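You operate a simulated robot arm through the tools that you are given. There is no shell and no other tool. Be economical: measure what you need, move in short steps, check, and stop when the job is done.

You are at the controls of a simulated robot arm. One attempt, no reset.

## Task
Wax the slide strip of the block holder with the green pad.
Fine: take the wax from the tin; put the pad back and the lid on the wax tin. Set down upright: green pad. A coat counts when it lies all over at full strength: go over it till it gets no stronger.

The check looks at the end state, three seconds after you hand in, the way a careful person would. Anything else that was tipped, shoved, dropped, spilled or broken makes it a failure. Lids that push on must go on centred and level and be pressed home; caps that screw on are set level and turned clockwise until they are tight.

## Robot
A 6-joint arm with a two-finger parallel gripper, fixed in place. Base frame: the origin is at the foot of the arm, x ahead of it, y to its left, z up. Units: mm, degrees, N and s.
With the tool pointing down near the work surface it reaches from about 260 to 680 mm from the base axis. Its first joint turns from -66.0 to 66.0 degrees. Payload 2.9 kg.
The TCP is the grasp point between the finger pads, 30 mm short of the fingertips. In the tool frame z runs along the fingers and y along their closing line. Largest opening 110 mm; finger width 20, thickness 10; the body of the gripper, 48 by 112 mm, starts 55 mm behind the TCP.
Orientation is that of the tool frame in the base frame, as a unit quaternion [w, x, y, z]. With the fingers straight down and closing along the base's y, the tool's x points along the base's -x, its y along +y and its z along -z.

## Interface
- The arm moves only by the tool servo_tool. Its argument "targets" is a list of rows, each a list of 7 numbers: the shift along the base's x, y, z in units of 40 mm (1.0 is 40 mm), then the turn, a rotation vector about the base's x, y, z in units of 8 degrees (1.0 is 8 degrees), then the finger opening in mm, from 0 to 110. In form: [[tx, ty, tz, rx, ry, rz, hand], ...]. A call has 1 to 10 rows; each row shifts and turns the commanded pose from where the row before left it. A call with a number of a shift or a turn outside -1 to 1 is refused whole. Rows are played at 5 a second. More than 50 mm and 8.6 degrees between two rows, or a gripper value outside its range, and nothing of the call is played. Where a pose cannot be reached the arm comes as near as it can. A force on the tool above 70 N (or 10 N above the force at the start of the call, whichever is more), or a blocked arm, ends the call early, and 0.2 s more pass. Each finger travels about 108 mm/s and halts on what it meets, pressing with about 44 N; the grip force reading is that of the motor and also rises with nothing between the fingers. The clock runs only during rows and for 0.2 s after the last one: add rows that do not move to give the fingers time. The reply holds the time, the measured pose of the TCP, the force on the tool along the base axes, the opening and the grip force, in the units named above and with some noise, with the torque about the TCP (base axes, N m) and any sound that the robot's microphone picked up, and new pictures: "pictures" is both (left out), scene, wrist or none.
- Cameras (640 x 400 px; columns grow to the right, rows downward): "scene" is fixed at [91.7, 441.3, 1397.7]; the picture's right is [-0.64, -0.77, 0.00], its down [-0.34, 0.29, -0.89] and it looks along [0.69, -0.57, -0.45] (base axes); focal length 361 px, centre (320, 200). "wrist" rides on the gripper at [72, 17, -103] in the tool frame; the picture's right is [-0.23, 0.97, 0.00], its down [-0.76, -0.18, -0.62] and it looks along [-0.61, -0.14, 0.78] (tool axes); focal length 222 px, centre (320, 200). There is no depth. A picture from a camera that has moved, and an enlarged one, comes with that camera's place and axes in the base frame and with its lens.
- close_up(camera, box): a new picture of the part [left, top, right, bottom] of that camera's present view, enlarged. The clock stands still meanwhile.
- finish_job(): hands the job in; it is judged then, once.

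Work in short steps. Places have to be worked out from the pictures, the camera data and where the tool is seen: move nearer, look again, correct. Check each grasp and each placing, and mend what went wrong. You have 120 turns and 200 pictures in all, those below and enlarged ones among them. Open the gripper and draw the arm clear of the work before you hand the job in, unless the task says otherwise; then end with one line.

The tools are called after "Request:" as name(argument=value, ...) on one line, values as JSON. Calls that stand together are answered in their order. servo_tool: Moves the arm, as the interface text tells. Its arguments: {"type":"object","properties":{"targets":{"type":"array"},"pictures":{"type":"string","enum":["both","scene","wrist","none"]}},"required":["targets"]} The other tools are called the same way: close_up (camera, box) takes an enlarged picture of a part of a camera's view; finish_job () hands the job in.

At the start:

```text
t: 0.0
eef_pos: [376.5, -0.6, 1153.2]
tool_rot: [0.0, 0.0, 1.0, 0.0]
contact_force: [-0.5, 0.1, -0.3]
torque: [0.0, 0.0, -0.04]
grip_width: 110.2
finger_force: 0.1
```

scene: 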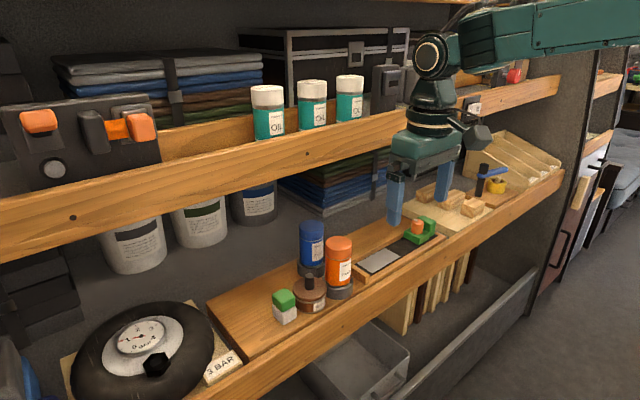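
wrist: 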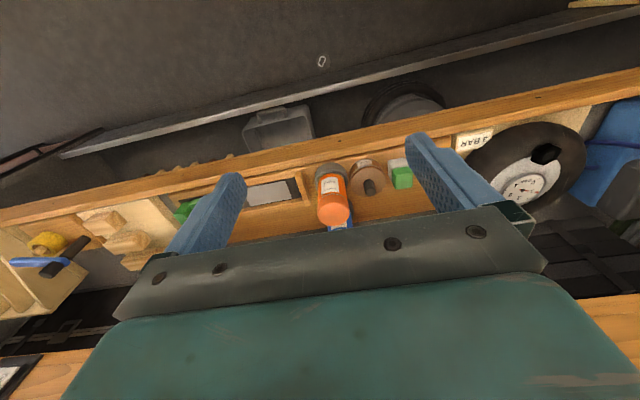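

The scene shows a shelf with a green pad, a tin with a knobbed lid, two bottles, and a tray with a strip. I'll enlarge the views to get places.

Request:
close_up(camera="scene", box=[250, 200, 450, 325])

Request:
close_up(camera="wrist", box=[150, 120, 450, 300])

```text
3.20 times, centred on (350, 262) of scene
camera zoom: at [91.7, 441.3, 1397.7], right [-0.64, -0.77, 0.0], down [-0.34, 0.29, -0.89], along [0.69, -0.57, -0.45], focal length 1154 px, centre (224, 0)
```

zoom: 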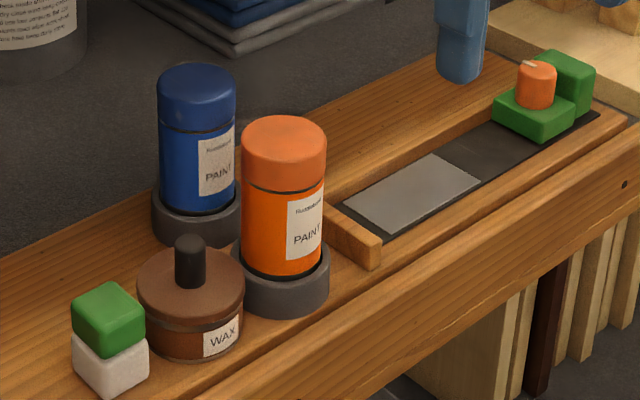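

```text
2.13 times, centred on (300, 210) of wrist
camera zoom: at [302.2, 16.9, 1255.0], right [0.23, 0.97, 0.0], down [0.76, -0.18, 0.62], along [0.61, -0.14, -0.78], focal length 474 px, centre (363, 179)
```

zoom: 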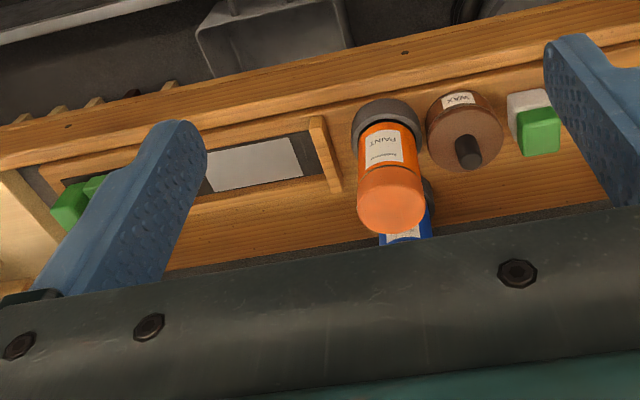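

Rough triangulation: pad near (590,129), tin near (594,58), bottles' tops near z 945. I go down a bit for better views.

Request:
servo_tool(targets=[[0.25, 0.75, -0.9, 0, 0, 0, 110], [0.25, 0.75, -0.9, 0, 0, 0, 110], [0, 0.4, -0.9, 0, 0, 0, 110], [0, 0, 0, 0, 0, 0, 110]], pictures="wrist")

```text
t: 1.0
eef_pos: [394.6, 77.4, 1045.5]
tool_rot: [0.001, 0.0, 1.0, 0.001]
contact_force: [-0.2, 0.8, -0.2]
torque: [-0.01, 0.05, -0.04]
grip_width: 109.7
finger_force: 0.0
camera wrist: at [322.3, 93.5, 1147.3], right [0.23, 0.97, 0.0], down [0.76, -0.18, 0.62], along [0.61, -0.14, -0.78], focal length 222 px, centre (320, 200)
```

wrist: 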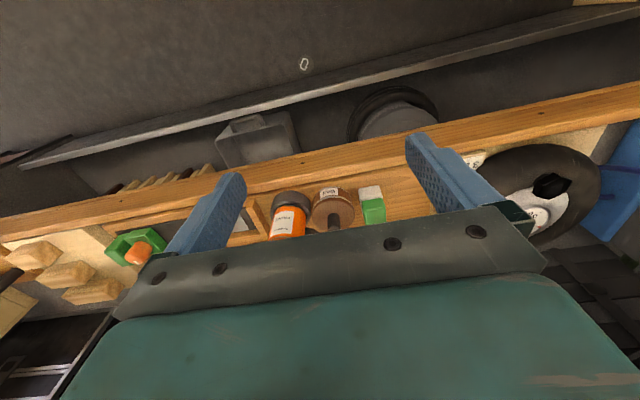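

Enlarging for details of pad, tin and stations.

Request:
close_up(camera="wrist", box=[240, 160, 420, 260])

Request:
close_up(camera="scene", box=[260, 260, 350, 330])

Request:
close_up(camera="scene", box=[340, 205, 450, 295])

```text
3.56 times, centred on (330, 210) of wrist
camera zoom: at [322.3, 93.5, 1147.3], right [0.23, 0.97, 0.0], down [0.76, -0.18, 0.62], along [0.61, -0.14, -0.78], focal length 790 px, centre (284, 164)
```

zoom: 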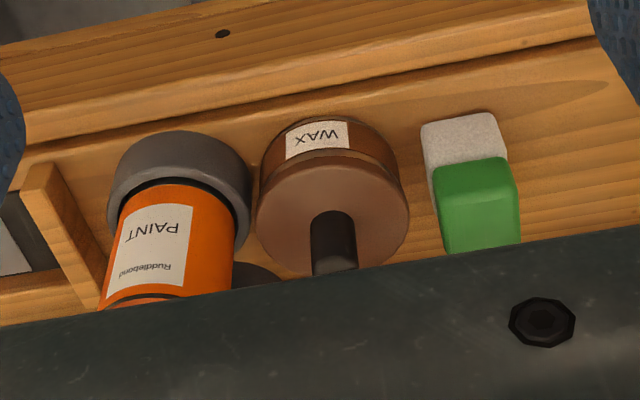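

```text
5.71 times, centred on (305, 295) of scene
camera zoom: at [91.7, 441.3, 1397.7], right [-0.64, -0.77, 0.0], down [-0.34, 0.29, -0.89], along [0.69, -0.57, -0.45], focal length 2061 px, centre (406, -343)
```

zoom: 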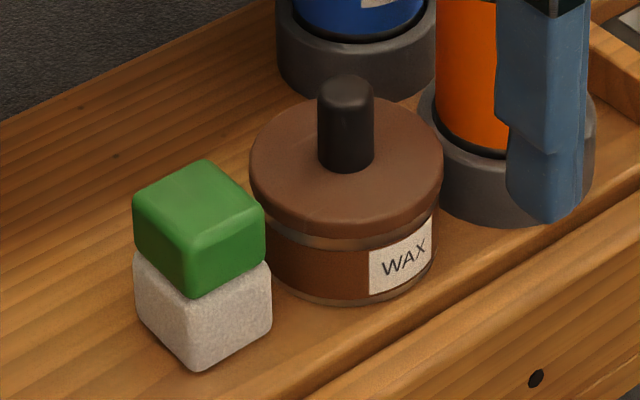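

```text
4.44 times, centred on (395, 250) of scene
camera zoom: at [91.7, 441.3, 1397.7], right [-0.64, -0.77, 0.0], down [-0.34, 0.29, -0.89], along [0.69, -0.57, -0.45], focal length 1603 px, centre (-13, -22)
```

zoom: 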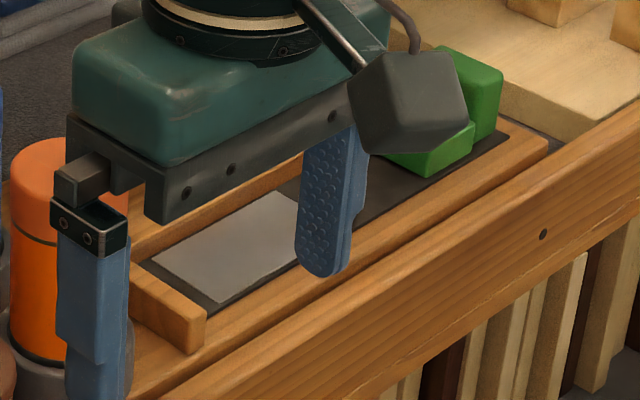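

Estimates: pad ≈(595,126), top z≈874; tin centre ≈(596,56); grey strip ≈x 558–622, y −112…−220. I'll plan a grip closing along x, so turn the tool −90° about z while still clear in front, and look.

Request:
servo_tool(targets=[[0.4, 0.1, 0, 0, 0, -1, 110], [0.4, 0.1, 0, 0, 0, -1, 110], [0.4, 0.1, 0, 0, 0, -1, 110], [0.4, 0, 0, 0, 0, -1, 110], [0.4, 0, 0, 0, 0, -1, 110], [0.4, 0, 0, 0, 0, -1, 110], [0, 0, 0, 0, 0, -1, 110], [0, 0, 0, 0, 0, -1, 110], [0, 0, 0, 0, 0, -1, 110], [0, 0, 0, 0, 0, -1, 110]], pictures="none")

Request:
servo_tool(targets=[[0, 0, 0, 0, 0, -1, 110], [0, 0, 0, 0, 0, -0.25, 110], [0, 0, 0, 0, 0, 0, 110]])

```text
t: 3.2
eef_pos: [491.9, 88.4, 1044.6]
tool_rot: [0.0, 0.644, 0.765, 0.0]
contact_force: [-0.3, 0.2, -0.7]
torque: [-0.01, -0.01, -0.01]
grip_width: 109.8
finger_force: 0.0
```

```text
t: 4.0
eef_pos: [492.0, 89.6, 1044.3]
tool_rot: [0.0, 0.707, 0.707, 0.0]
contact_force: [-0.4, 0.1, 0.7]
torque: [0.0, -0.02, 0.01]
grip_width: 110.1
finger_force: 0.1
camera wrist: at [507.8, 160.7, 1146.8], right [0.97, -0.23, 0.0], down [-0.18, -0.76, 0.62], along [-0.14, -0.61, -0.78], focal length 222 px, centre (320, 200)
```

scene: 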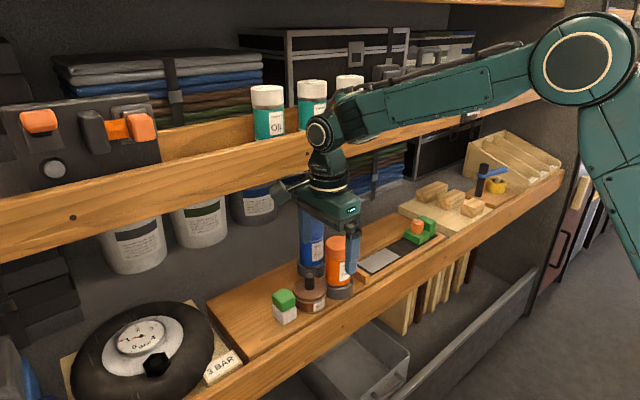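
wrist: 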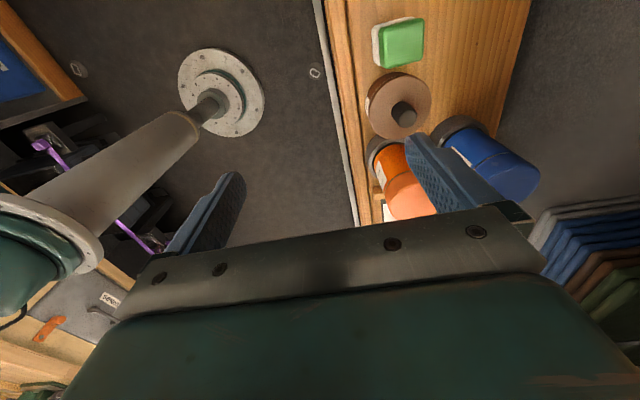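

Good top view. Enlarge for accurate pad/tin positions.

Request:
close_up(camera="wrist", box=[330, 0, 530, 125])

Request:
close_up(camera="scene", box=[340, 205, 450, 285])

```text
3.20 times, centred on (430, 62) of wrist
camera zoom: at [507.8, 160.7, 1146.8], right [0.97, -0.23, 0.0], down [-0.18, -0.76, 0.62], along [-0.14, -0.61, -0.78], focal length 711 px, centre (-32, 640)
```

zoom: 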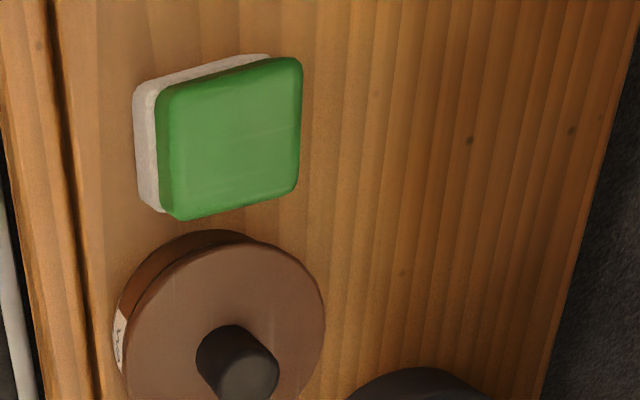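

```text
5.00 times, centred on (395, 245) of scene
camera zoom: at [91.7, 441.3, 1397.7], right [-0.64, -0.77, 0.0], down [-0.34, 0.29, -0.89], along [0.69, -0.57, -0.45], focal length 1804 px, centre (-55, -25)
```

zoom: 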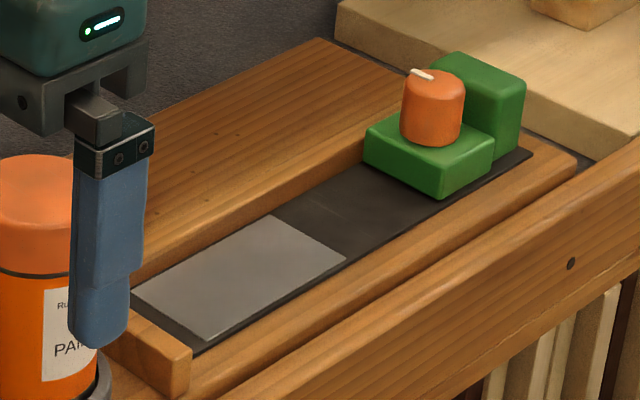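

Wrist view puts pad near (586,125) and tin near (585,60). Move above the tin at safe height and check alignment.

Request:
servo_tool(targets=[[0.8, -0.25, -0.3, 0, 0, 0, 80], [0.8, -0.25, -0.4, 0, 0, 0, 80], [0.75, -0.24, -0.4, 0, 0, 0, 80], [0, 0, 0, 0, 0, 0, 80]])

```text
t: 5.0
eef_pos: [587.1, 59.4, 1000.2]
tool_rot: [0.0, 0.707, 0.707, 0.001]
contact_force: [0.1, -0.5, 0.4]
torque: [-0.02, 0.01, 0.01]
grip_width: 80.0
finger_force: 0.1
camera wrist: at [603.8, 130.8, 1102.0], right [0.97, -0.23, 0.0], down [-0.18, -0.76, 0.62], along [-0.14, -0.61, -0.78], focal length 222 px, centre (320, 200)
```

scene: 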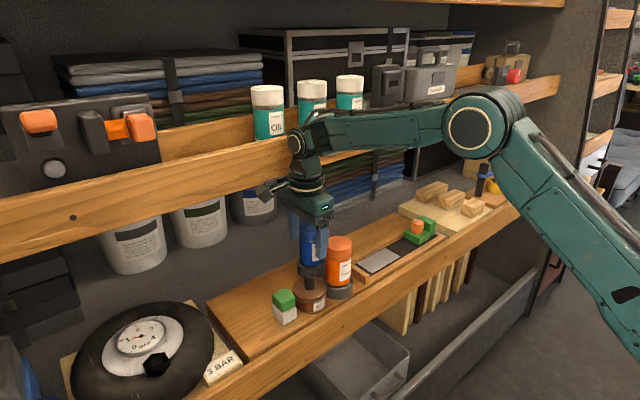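
wrist: 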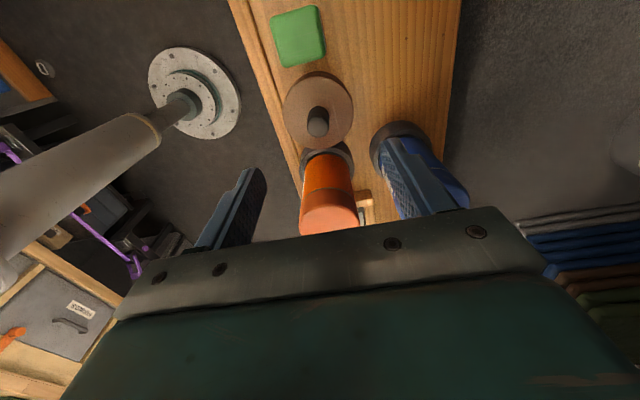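

Request:
close_up(camera="wrist", box=[250, 0, 410, 160])

```text
2.50 times, centred on (330, 80) of wrist
camera zoom: at [603.8, 130.8, 1102.0], right [0.97, -0.23, 0.0], down [-0.18, -0.76, 0.62], along [-0.14, -0.61, -0.78], focal length 555 px, centre (295, 500)
```

zoom: 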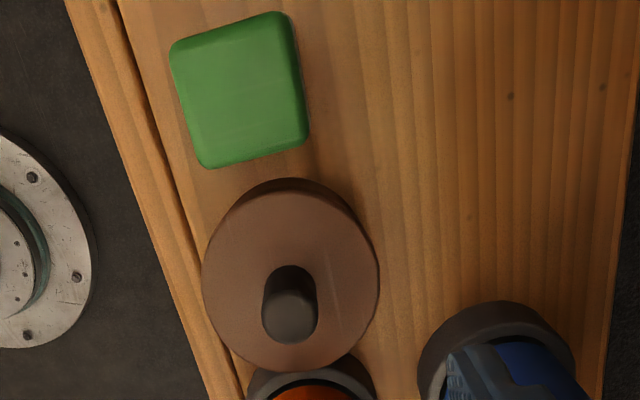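

Knob centre ≈(585,57), top ≈892. Descend over it to TCP z≈915 with 50 mm opening and check.

Request:
servo_tool(targets=[[-0.05, -0.06, -0.7, 0, 0, 0, 50], [0, 0, -0.7, 0, 0, 0, 50], [0, 0, -0.7, 0, 0, 0, 50], [0, 0, 0, 0, 0, 0, 50]])

Request:
close_up(camera="scene", box=[240, 200, 380, 330])

```text
t: 6.0
eef_pos: [584.2, 56.2, 916.2]
tool_rot: [0.0, 0.707, 0.707, 0.0]
contact_force: [0.1, 0.0, -0.2]
torque: [-0.02, -0.01, -0.01]
grip_width: 50.0
finger_force: 0.1
camera wrist: at [600.0, 128.0, 1018.2], right [0.97, -0.23, 0.0], down [-0.18, -0.76, 0.62], along [-0.14, -0.61, -0.78], focal length 222 px, centre (320, 200)
```

scene: 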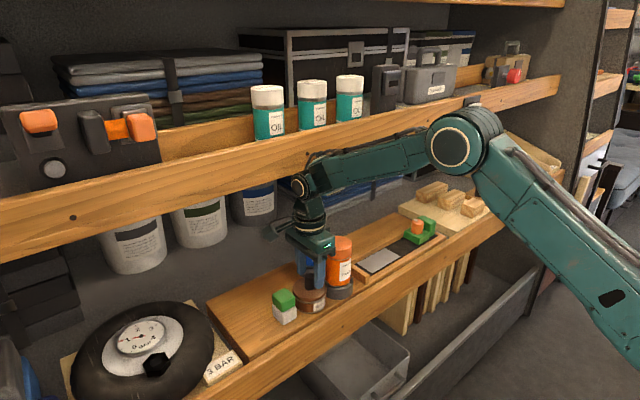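
wrist: 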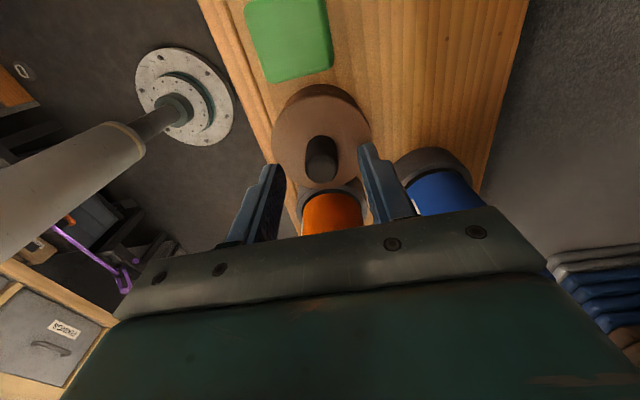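

```text
3.08 times, centred on (310, 265) of scene
camera zoom: at [91.7, 441.3, 1397.7], right [-0.64, -0.77, 0.0], down [-0.34, 0.29, -0.89], along [0.69, -0.57, -0.45], focal length 1110 px, centre (351, 0)
```

zoom: 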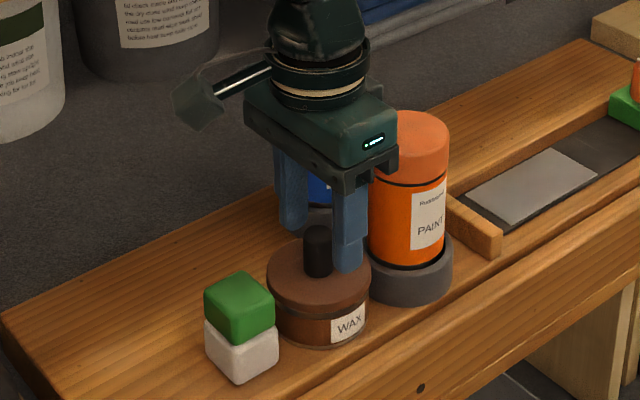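

Knob is between the fingers, maybe 3 mm toward −y. Shift and descend to TCP z≈894, then close.

Request:
servo_tool(targets=[[0, -0.075, -0.28, 0, 0, 0, 50], [0, 0, -0.28, 0, 0, 0, 50], [0, 0, 0, 0, 0, 0, 50]])

Request:
close_up(camera="scene", box=[260, 220, 360, 320])

```text
t: 6.8
eef_pos: [583.9, 53.5, 895.6]
tool_rot: [0.0, 0.707, 0.707, 0.001]
contact_force: [-5.6, -2.4, 16.4]
torque: [-0.03, 0.27, 0.06]
grip_width: 50.2
finger_force: 0.0
camera wrist: at [599.2, 125.2, 998.2], right [0.97, -0.23, 0.0], down [-0.18, -0.76, 0.62], along [-0.14, -0.61, -0.78], focal length 222 px, centre (320, 200)
```

scene: 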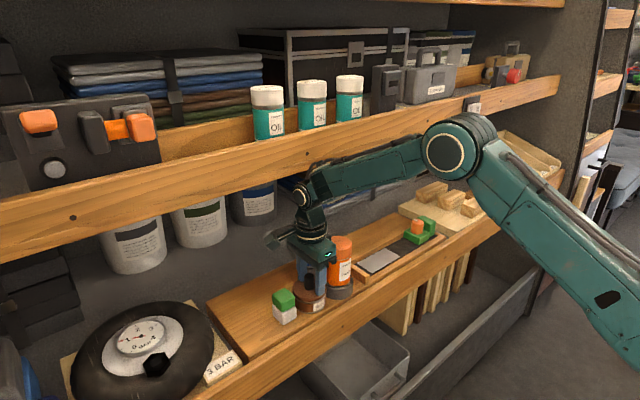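
wrist: 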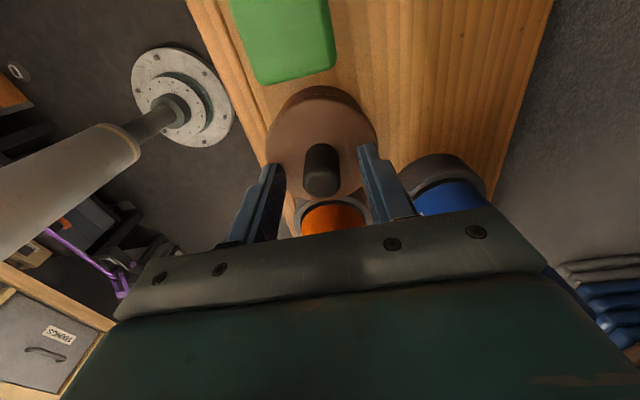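

```text
4.00 times, centred on (310, 270) of scene
camera zoom: at [91.2, 441.2, 1397.7], right [-0.64, -0.77, 0.0], down [-0.34, 0.29, -0.89], along [0.69, -0.57, -0.45], focal length 1443 px, centre (360, -80)
```

zoom: 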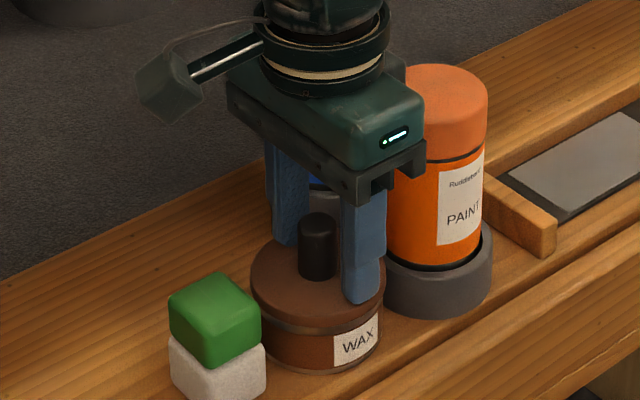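

Fingertips touched the lid top (tip z ≈865). Back off 2 mm, nudge +1 mm in y and close on the knob.

Request:
servo_tool(targets=[[0, 0.03, 0.08, 0, 0, 0, 50], [0, 0, 0, 0, 0, 0, 15], [0, 0, 0, 0, 0, 0, 0], [0, 0, 0, 0, 0, 0, 0]])

```text
t: 7.8
eef_pos: [583.5, 55.5, 897.0]
tool_rot: [-0.001, 0.707, 0.707, 0.0]
contact_force: [0.1, 0.4, 0.7]
torque: [0.01, -0.04, 0.04]
grip_width: 20.1
finger_force: 43.7
heard: snap
camera wrist: at [599.9, 126.7, 999.2], right [0.97, -0.23, 0.0], down [-0.18, -0.76, 0.62], along [-0.14, -0.61, -0.78], focal length 222 px, centre (320, 200)
```

scene: 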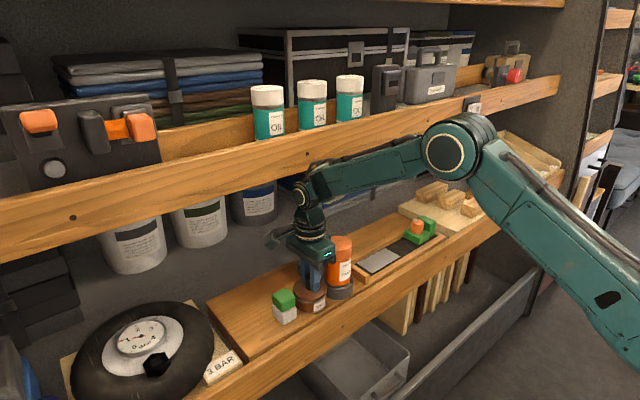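
wrist: 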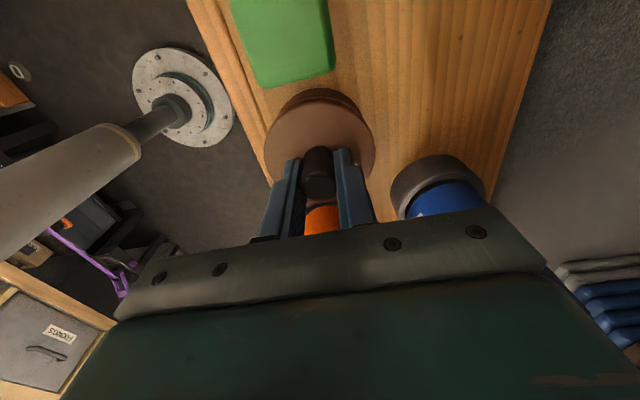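

Knob held (20 mm); a snap was heard. Lift slowly and check whether the lid comes off.

Request:
servo_tool(targets=[[0, 0, 0.1, 0, 0, 0, 0], [0, 0, 0.15, 0, 0, 0, 0], [0, 0, 0.25, 0, 0, 0, 0], [0, 0, 0.25, 0, 0, 0, 0], [0, 0, 0, 0, 0, 0, 0]], pictures="wrist")

Request:
close_up(camera="scene", box=[260, 220, 360, 320])

```text
t: 9.0
eef_pos: [582.6, 54.9, 928.5]
tool_rot: [-0.001, 0.707, 0.707, 0.0]
contact_force: [-0.4, 0.1, -0.6]
torque: [0.01, 0.0, 0.02]
grip_width: 19.9
finger_force: 44.0
camera wrist: at [599.2, 126.7, 1030.8], right [0.97, -0.23, 0.0], down [-0.18, -0.76, 0.62], along [-0.14, -0.61, -0.78], focal length 222 px, centre (320, 200)
```

wrist: 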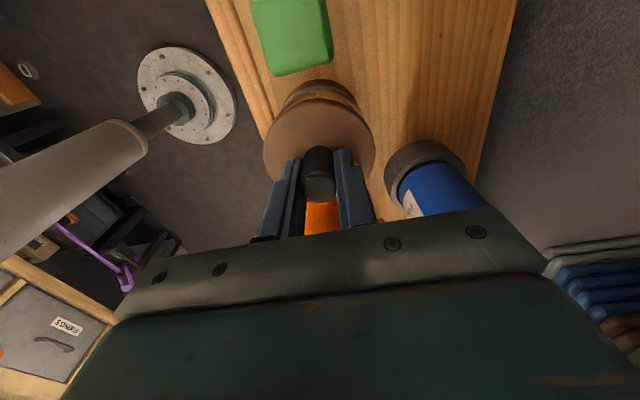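

```text
4.00 times, centred on (310, 270) of scene
camera zoom: at [91.7, 441.3, 1397.7], right [-0.64, -0.77, 0.0], down [-0.34, 0.29, -0.89], along [0.69, -0.57, -0.45], focal length 1443 px, centre (360, -80)
```

zoom: 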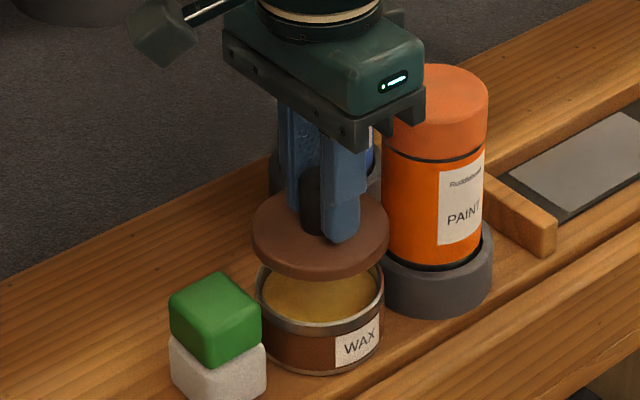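

Lid is off; yellow wax nearly up to the rim. I'll carry the lid over the pad to the free shelf area near (600,193) and look.

Request:
servo_tool(targets=[[0, 0, 0.5, 0, 0, 0, 0], [0, 0, 0.5, 0, 0, 0, 0], [0.2, 0.8, 0, 0, 0, 0, 0], [0.2, 0.9, 0, 0, 0, 0, 0], [0, 0.9, 0, 0, 0, 0, 0], [0, 0.9, 0, 0, 0, 0, 0], [0, 0, 0, 0, 0, 0, 0]])

Request:
close_up(camera="scene", box=[180, 200, 380, 380])

```text
t: 10.6
eef_pos: [598.5, 194.6, 968.2]
tool_rot: [0.0, 0.707, 0.707, -0.001]
contact_force: [-0.2, 0.5, 0.4]
torque: [0.03, 0.02, 0.01]
grip_width: 19.9
finger_force: 44.0
camera wrist: at [614.4, 266.0, 1070.9], right [0.97, -0.23, 0.0], down [-0.18, -0.76, 0.62], along [-0.14, -0.61, -0.78], focal length 222 px, centre (320, 200)
```

scene: 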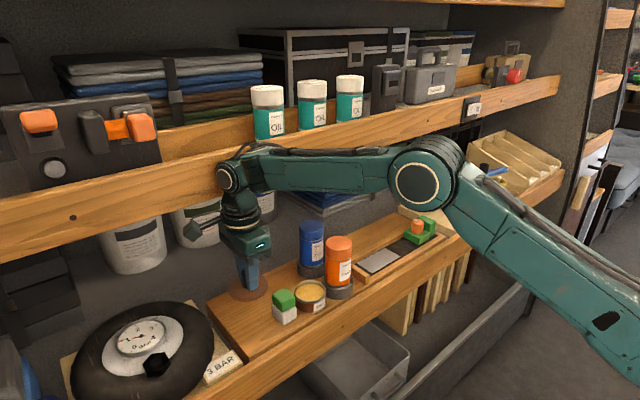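
wrist: 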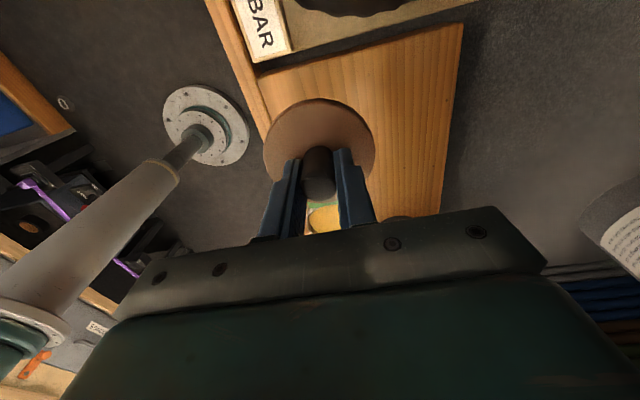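

```text
2.22 times, centred on (280, 290) of scene
camera zoom: at [91.6, 441.3, 1397.7], right [-0.64, -0.77, 0.0], down [-0.34, 0.29, -0.89], along [0.69, -0.57, -0.45], focal length 802 px, centre (409, 0)
```

zoom: 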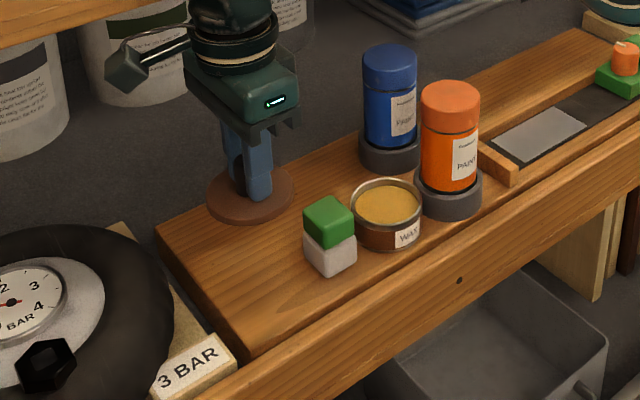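

Shelf's left end is y≈240, so I place the lid at about (612,191). Descend near the surface gently.

Request:
servo_tool(targets=[[0.15, -0.05, -0.6, 0, 0, 0, 0], [0.15, -0.05, -0.6, 0, 0, 0, 0], [0, 0, -0.6, 0, 0, 0, 0], [0, 0, -0.35, 0, 0, 0, 0], [0, 0, 0, 0, 0, 0, 0]], pictures="wrist")

Request:
close_up(camera="scene", box=[200, 230, 330, 340])

```text
t: 11.8
eef_pos: [611.5, 190.4, 880.7]
tool_rot: [-0.001, 0.707, 0.707, 0.0]
contact_force: [-0.2, 0.8, 0.2]
torque: [-0.03, -0.03, 0.01]
grip_width: 19.8
finger_force: 43.9
camera wrist: at [627.5, 262.1, 983.3], right [0.97, -0.23, 0.0], down [-0.18, -0.76, 0.62], along [-0.14, -0.61, -0.78], focal length 222 px, centre (320, 200)
```

wrist: 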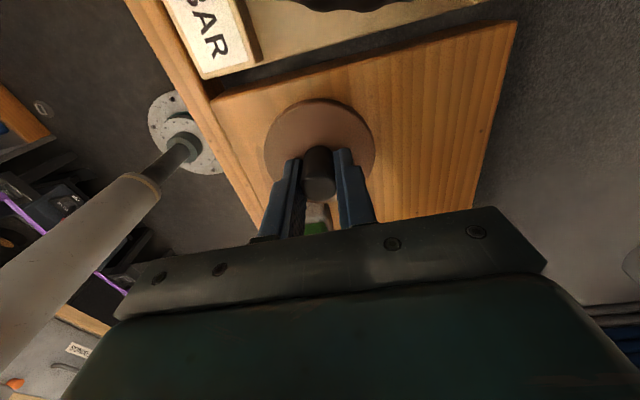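

```text
3.64 times, centred on (265, 285) of scene
camera zoom: at [91.7, 441.3, 1397.7], right [-0.64, -0.77, 0.0], down [-0.34, 0.29, -0.89], along [0.69, -0.57, -0.45], focal length 1312 px, centre (520, -109)
```

zoom: 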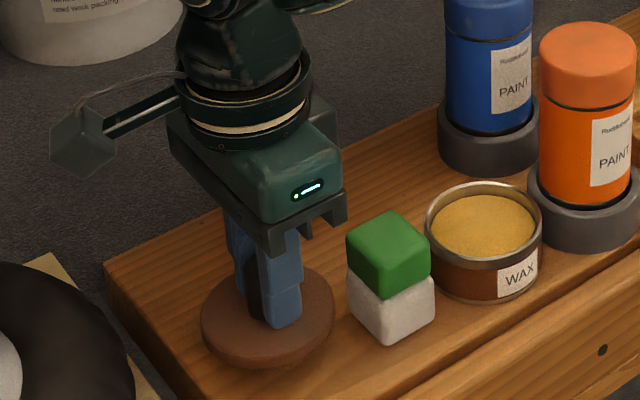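

Lid is close above the shelf. Step down in small rows until contact shows.

Request:
servo_tool(targets=[[0, 0, -0.1, 0, 0, 0, 0], [0, 0, -0.1, 0, 0, 0, 0], [0, 0, 0, 0, 0, 0, 0]], pictures="none")

Request:
servo_tool(targets=[[0, 0, -0.1, 0, 0, 0, 0], [0, 0, 0, 0, 0, 0, 0]], pictures="none")

Request:
servo_tool(targets=[[0, 0, -0.08, 0, 0, 0, 0], [0, 0, 0, 0, 0, 0, 0]], pictures="none")

```text
t: 12.6
eef_pos: [611.0, 190.8, 874.3]
tool_rot: [0.0, 0.707, 0.707, -0.001]
contact_force: [-0.2, -0.4, -0.2]
torque: [0.01, 0.03, -0.01]
grip_width: 19.9
finger_force: 44.1
```

```text
t: 13.2
eef_pos: [610.3, 191.6, 869.8]
tool_rot: [0.001, 0.707, 0.707, 0.0]
contact_force: [0.1, -1.0, 0.0]
torque: [0.0, 0.0, -0.02]
grip_width: 19.8
finger_force: 44.3
```

```text
t: 13.8
eef_pos: [611.9, 190.8, 867.0]
tool_rot: [0.0, 0.707, 0.707, 0.0]
contact_force: [0.0, 0.9, -0.7]
torque: [0.04, 0.0, 0.0]
grip_width: 20.0
finger_force: 44.2
```

Request:
servo_tool(targets=[[0, 0, -0.08, 0, 0, 0, 0], [0, 0, 0, 0, 0, 0, 0]], pictures="none")

Request:
close_up(camera="scene", box=[220, 260, 300, 330])

```text
t: 14.4
eef_pos: [609.2, 191.5, 862.4]
tool_rot: [0.0, 0.707, 0.707, 0.0]
contact_force: [-0.3, -0.2, -0.5]
torque: [-0.01, 0.01, -0.02]
grip_width: 20.0
finger_force: 43.8
```

```text
5.71 times, centred on (260, 295) of scene
camera zoom: at [91.7, 441.3, 1397.7], right [-0.64, -0.77, 0.0], down [-0.34, 0.29, -0.89], along [0.69, -0.57, -0.45], focal length 2061 px, centre (663, -343)
```

zoom: 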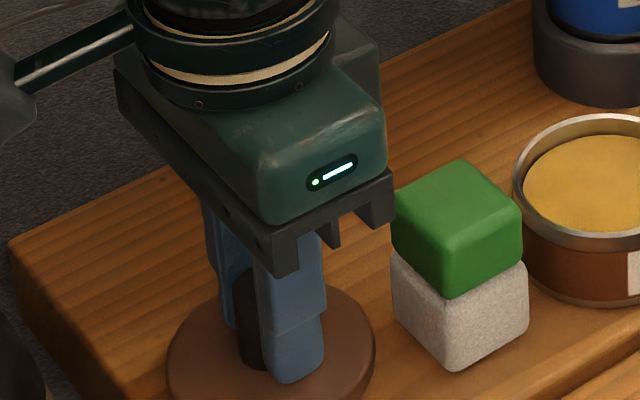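

Not yet touching; continue.

Request:
servo_tool(targets=[[0, 0, -0.07, 0, 0, 0, 0], [0, 0, 0, 0, 0, 0, 0]], pictures="none")

Request:
servo_tool(targets=[[0, 0, -0.07, 0, 0, 0, 0], [0, 0, 0, 0, 0, 0, 0]], pictures="none")

Request:
servo_tool(targets=[[0, 0, -0.07, 0, 0, 0, 0], [0, 0, 0, 0, 0, 0, 0]], pictures="none")

```text
t: 15.0
eef_pos: [611.3, 191.4, 861.4]
tool_rot: [0.0, 0.707, 0.707, 0.0]
contact_force: [0.5, 0.3, -0.2]
torque: [0.01, 0.0, 0.02]
grip_width: 19.9
finger_force: 44.2
```

```text
t: 15.6
eef_pos: [612.6, 190.2, 859.8]
tool_rot: [0.001, 0.707, 0.707, 0.002]
contact_force: [-7.1, -4.2, 18.9]
torque: [-0.13, 0.19, -0.04]
grip_width: 19.9
finger_force: 44.4
```

```text
t: 16.2
eef_pos: [612.1, 191.4, 859.3]
tool_rot: [0.001, 0.707, 0.707, 0.002]
contact_force: [-7.8, -5.0, 37.1]
torque: [-0.16, 0.59, 0.01]
grip_width: 20.2
finger_force: 44.0
```

Lid rests on the shelf (TCP z≈860). Ease off, open and rise.

Request:
servo_tool(targets=[[0, 0, 0.08, 0, 0, 0, 0], [0, 0, 0, 0, 0, 0, 30], [0, 0, 0, 0, 0, 0, 50], [0, 0, 0.5, 0, 0, 0, 50], [0, 0, 0.8, 0, 0, 0, 50], [0, 0, 0.8, 0, 0, 0, 60], [0, 0, 0, 0, 0, 0, 60]])

Request:
close_up(camera="scene", box=[220, 260, 330, 340])

```text
t: 17.8
eef_pos: [605.6, 191.0, 931.6]
tool_rot: [-0.004, 0.705, 0.709, -0.011]
contact_force: [1.0, -0.6, 0.0]
torque: [0.01, -0.01, -0.02]
grip_width: 60.0
finger_force: 0.1
camera wrist: at [624.2, 263.8, 1032.2], right [0.97, -0.22, -0.02], down [-0.16, -0.76, 0.63], along [-0.15, -0.61, -0.78], focal length 222 px, centre (320, 200)
```

scene: 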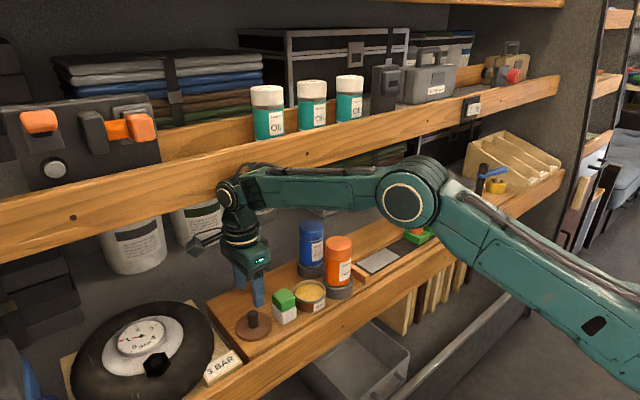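
wrist: 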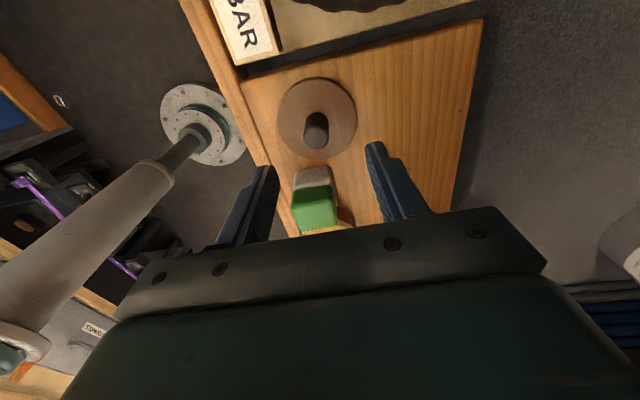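

```text
5.00 times, centred on (275, 300) of scene
camera zoom: at [90.4, 441.5, 1397.7], right [-0.64, -0.77, 0.0], down [-0.34, 0.29, -0.89], along [0.69, -0.57, -0.45], focal length 1804 px, centre (545, -300)
```

zoom: 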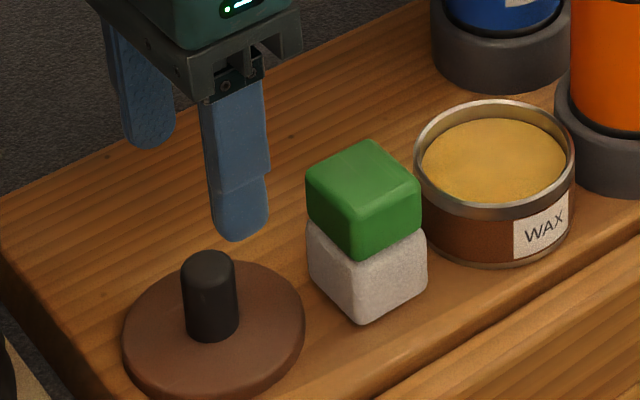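

Lid rests flat. The reading shows a slight tilt/offset; check whether it settles.

Request:
servo_tool(targets=[[0, 0, 0, 0, 0, 0, 60], [0, 0, 0, 0, 0, 0, 60]], pictures="none")

Request:
close_up(camera="scene", box=[180, 130, 340, 260])

```text
t: 18.4
eef_pos: [606.3, 190.4, 932.1]
tool_rot: [-0.005, 0.706, 0.708, -0.01]
contact_force: [0.4, 0.0, 0.9]
torque: [-0.02, 0.01, -0.01]
grip_width: 60.2
finger_force: 0.1
```

```text
3.08 times, centred on (260, 195) of scene
camera zoom: at [90.4, 441.7, 1397.6], right [-0.64, -0.77, 0.0], down [-0.34, 0.29, -0.89], along [0.69, -0.57, -0.45], focal length 1110 px, centre (505, 215)
```

zoom: 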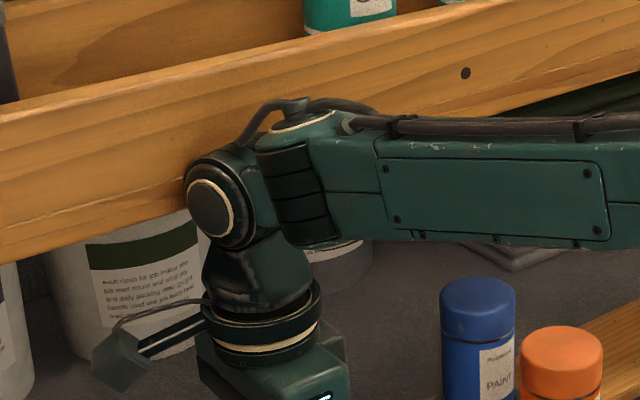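

The wrist joint seems to be touching the upper shelf edge; draw back in −x.

Request:
servo_tool(targets=[[-0.5, 0, 0, 0, 0, 0, 60], [0, 0, 0, 0, 0, 0, 60]], pictures="none")

Request:
close_up(camera="scene", box=[180, 200, 380, 340])

Request:
close_up(camera="scene", box=[0, 0, 640, 400])

```text
t: 19.0
eef_pos: [592.7, 190.8, 942.8]
tool_rot: [0.002, 0.708, 0.706, 0.001]
contact_force: [0.1, -0.3, -0.6]
torque: [-0.02, -0.04, 0.02]
grip_width: 59.9
finger_force: 0.0
```

```text
2.86 times, centred on (280, 270) of scene
camera zoom: at [91.7, 441.3, 1397.7], right [-0.64, -0.77, 0.0], down [-0.34, 0.29, -0.89], along [0.69, -0.57, -0.45], focal length 1031 px, centre (434, 0)
```

zoom: 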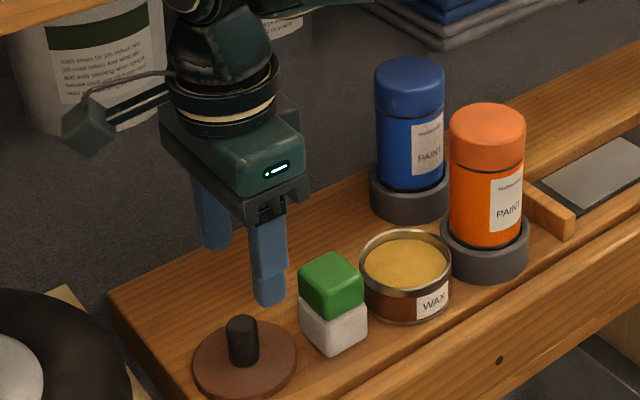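

```text
1.00 times, centred on (320, 200) of scene (not enlarged: the box is as wide or as high as the picture)
camera zoom: at [91.7, 441.3, 1397.7], right [-0.64, -0.77, 0.0], down [-0.34, 0.29, -0.89], along [0.69, -0.57, -0.45], focal length 361 px, centre (320, 200)
```

zoom: 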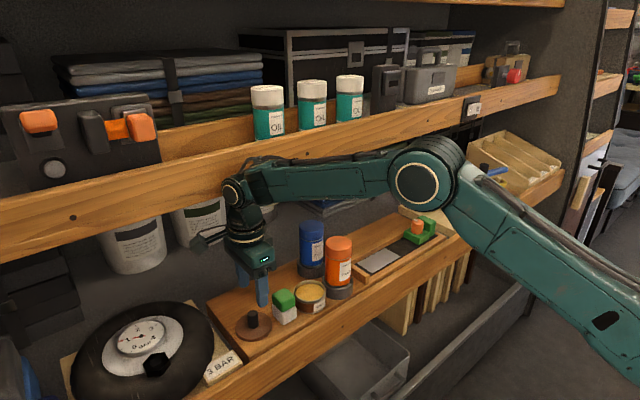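

Arm is free again, nothing disturbed; lid is at (611,191). Now go above the pad.

Request:
servo_tool(targets=[[-0.08, -0.8, 0, 0, 0, 0, 60], [-0.08, -0.85, 0, 0, 0, 0, 60], [0, 0, 0, 0, 0, 0, 60]], pictures="wrist")

Request:
close_up(camera="wrist", box=[230, 80, 410, 220])

Request:
close_up(camera="scene", box=[240, 240, 340, 330])

```text
t: 19.8
eef_pos: [586.0, 124.5, 942.4]
tool_rot: [0.0, 0.707, 0.707, 0.0]
contact_force: [0.1, -0.2, 0.4]
torque: [0.01, 0.01, 0.03]
grip_width: 59.9
finger_force: 0.0
camera wrist: at [602.1, 196.4, 1044.7], right [0.97, -0.23, 0.0], down [-0.18, -0.76, 0.62], along [-0.14, -0.61, -0.78], focal length 222 px, centre (320, 200)
```

wrist: 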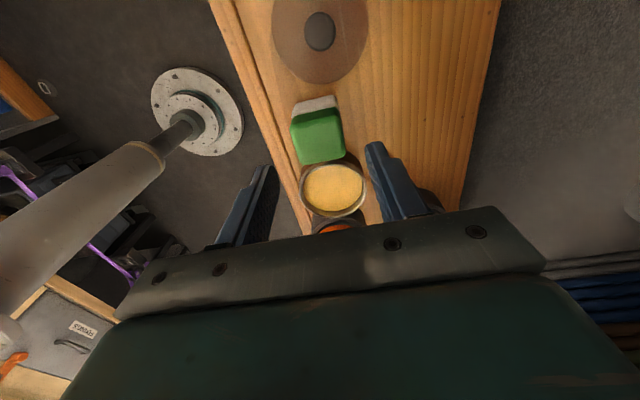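

```text
2.86 times, centred on (320, 150) of wrist
camera zoom: at [602.1, 196.4, 1044.7], right [0.97, -0.23, 0.0], down [-0.18, -0.76, 0.62], along [-0.14, -0.61, -0.78], focal length 635 px, centre (320, 343)
```

zoom: 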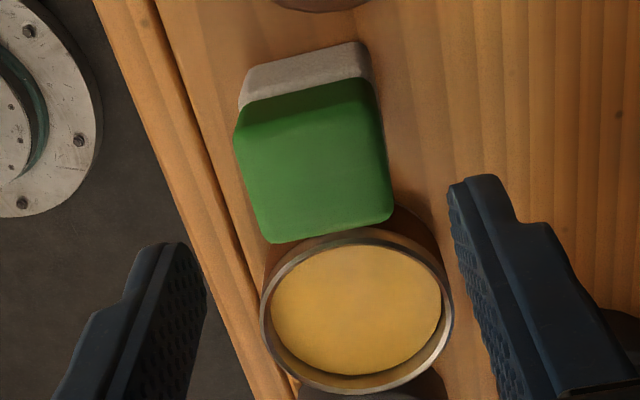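

```text
4.44 times, centred on (290, 285) of scene
camera zoom: at [91.7, 441.3, 1397.7], right [-0.64, -0.77, 0.0], down [-0.34, 0.29, -0.89], along [0.68, -0.57, -0.45], focal length 1603 px, centre (453, -178)
```

zoom: 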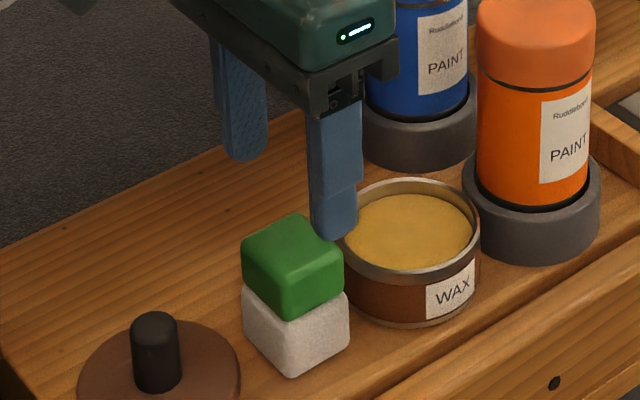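

Pad centre ≈(585,121), edges aligned with axes, top ≈870. Lower the open fingers around it to TCP z≈866.

Request:
servo_tool(targets=[[-0.03, -0.08, -0.6, 0, 0, 0, 60], [0, 0, -0.6, 0, 0, 0, 60], [0, 0, -0.6, 0, 0, 0, 60], [0, 0, -0.1, 0, 0, 0, 60], [0, 0, 0, 0, 0, 0, 60]], pictures="wrist")

Request:
close_up(camera="scene", box=[240, 240, 340, 330])

```text
t: 21.0
eef_pos: [585.4, 121.8, 866.6]
tool_rot: [0.0, 0.707, 0.707, 0.0]
contact_force: [0.5, 0.3, -0.8]
torque: [0.01, -0.02, -0.02]
grip_width: 59.9
finger_force: 0.2
camera wrist: at [601.1, 194.4, 968.8], right [0.97, -0.23, 0.0], down [-0.18, -0.76, 0.62], along [-0.14, -0.61, -0.78], focal length 222 px, centre (320, 200)
```

wrist: 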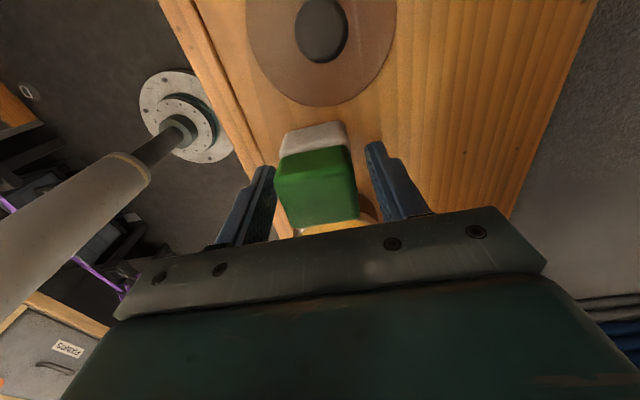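

```text
4.44 times, centred on (290, 285) of scene
camera zoom: at [91.7, 441.3, 1397.7], right [-0.64, -0.77, 0.0], down [-0.34, 0.29, -0.89], along [0.69, -0.57, -0.45], focal length 1603 px, centre (453, -178)
```

zoom: 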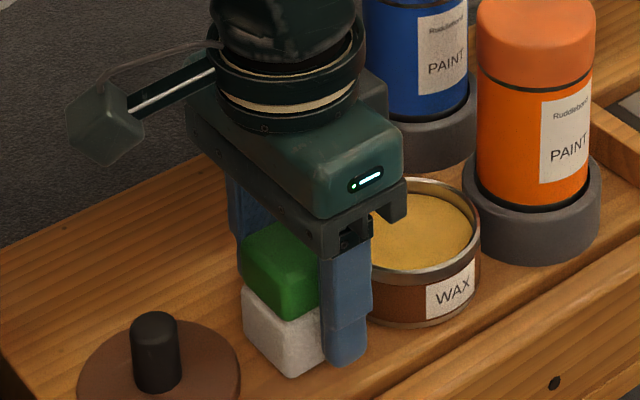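

Alignment good; raise 6 mm so fingers stay mostly off the white felt, then close.

Request:
servo_tool(targets=[[0, 0, 0.15, 0, 0, 0, 60], [0, 0, 0, 0, 0, 0, 42], [0, 0, 0, 0, 0, 0, 30], [0, 0, 0, 0, 0, 0, 30]], pictures="none")

Request:
servo_tool(targets=[[0, 0, 0, 0, 0, 0, 25], [0, 0, 0.5, 0, 0, 0, 25], [0, 0, 0.5, 0, 0, 0, 25], [0, 0, 0, 0, 0, 0, 25]], pictures="wrist")

Request:
close_up(camera="scene", box=[240, 220, 360, 330])

```text
t: 22.0
eef_pos: [582.9, 122.5, 872.1]
tool_rot: [-0.001, 0.706, 0.708, 0.0]
contact_force: [0.3, 0.0, 0.7]
torque: [0.01, 0.0, 0.0]
grip_width: 40.8
finger_force: 43.5
```

```text
t: 23.0
eef_pos: [583.5, 122.2, 912.1]
tool_rot: [0.0, 0.707, 0.707, 0.0]
contact_force: [-0.4, 0.0, -0.5]
torque: [0.01, 0.03, 0.01]
grip_width: 40.7
finger_force: 44.4
camera wrist: at [600.4, 194.1, 1014.2], right [0.97, -0.23, 0.0], down [-0.18, -0.76, 0.62], along [-0.14, -0.61, -0.78], focal length 222 px, centre (320, 200)
```

wrist: 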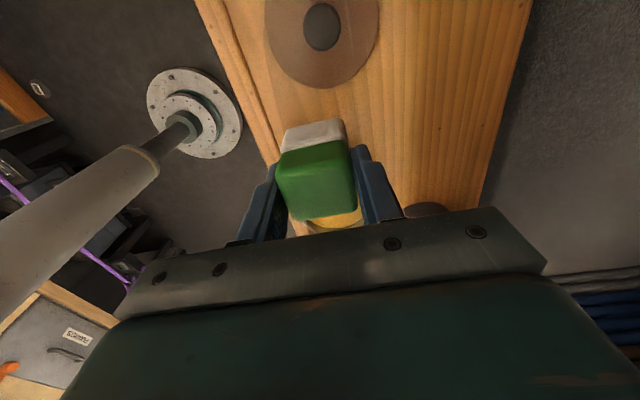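

```text
3.64 times, centred on (300, 275) of scene
camera zoom: at [91.7, 441.3, 1397.7], right [-0.64, -0.77, 0.0], down [-0.34, 0.29, -0.89], along [0.69, -0.57, -0.45], focal length 1312 px, centre (393, -73)
```

zoom: 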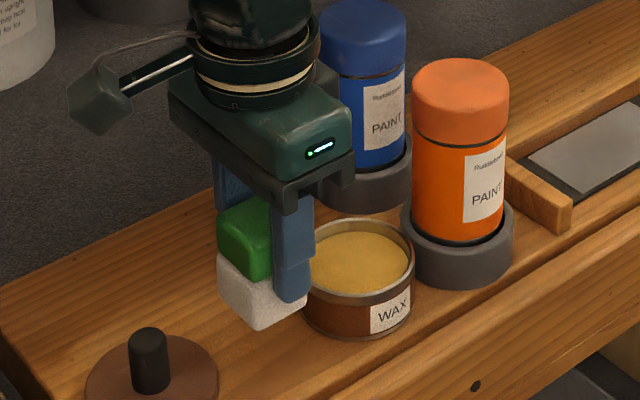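

Pad held firmly (bottom ≈52 mm below TCP). Carry it above the tin.

Request:
servo_tool(targets=[[0, 0, 0.7, 0, 0, 0, 25], [0, -0.8, 0, 0, 0, 0, 25], [0, -0.8, 0, 0, 0, 0, 25], [0, 0, 0, 0, 0, 0, 25]], pictures="wrist")

Request:
close_up(camera="scene", box=[250, 220, 370, 330])

```text
t: 24.0
eef_pos: [585.4, 57.4, 940.5]
tool_rot: [0.0, 0.707, 0.707, 0.001]
contact_force: [0.2, -0.2, -1.2]
torque: [0.01, 0.01, -0.03]
grip_width: 40.7
finger_force: 43.8
camera wrist: at [600.5, 129.0, 1041.9], right [0.97, -0.23, 0.0], down [-0.18, -0.76, 0.62], along [-0.14, -0.61, -0.78], focal length 222 px, centre (320, 200)
```

wrist: 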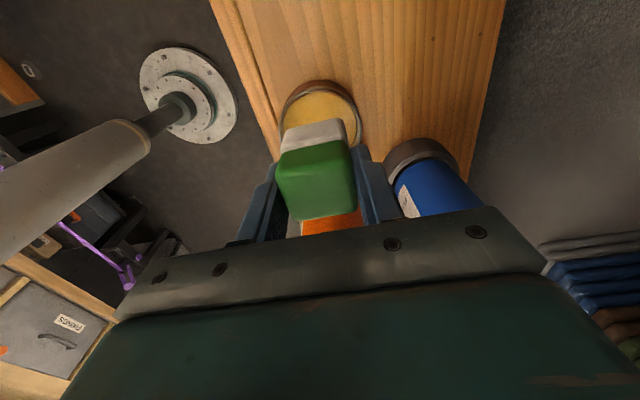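

```text
3.64 times, centred on (310, 275) of scene
camera zoom: at [91.7, 441.3, 1397.7], right [-0.64, -0.77, 0.0], down [-0.34, 0.29, -0.89], along [0.68, -0.57, -0.45], focal length 1312 px, centre (356, -73)
```

zoom: 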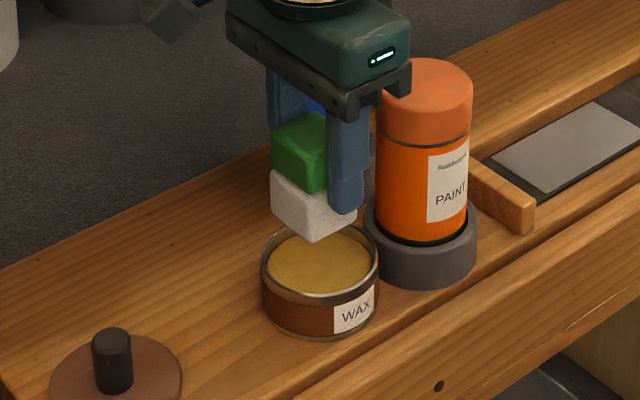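

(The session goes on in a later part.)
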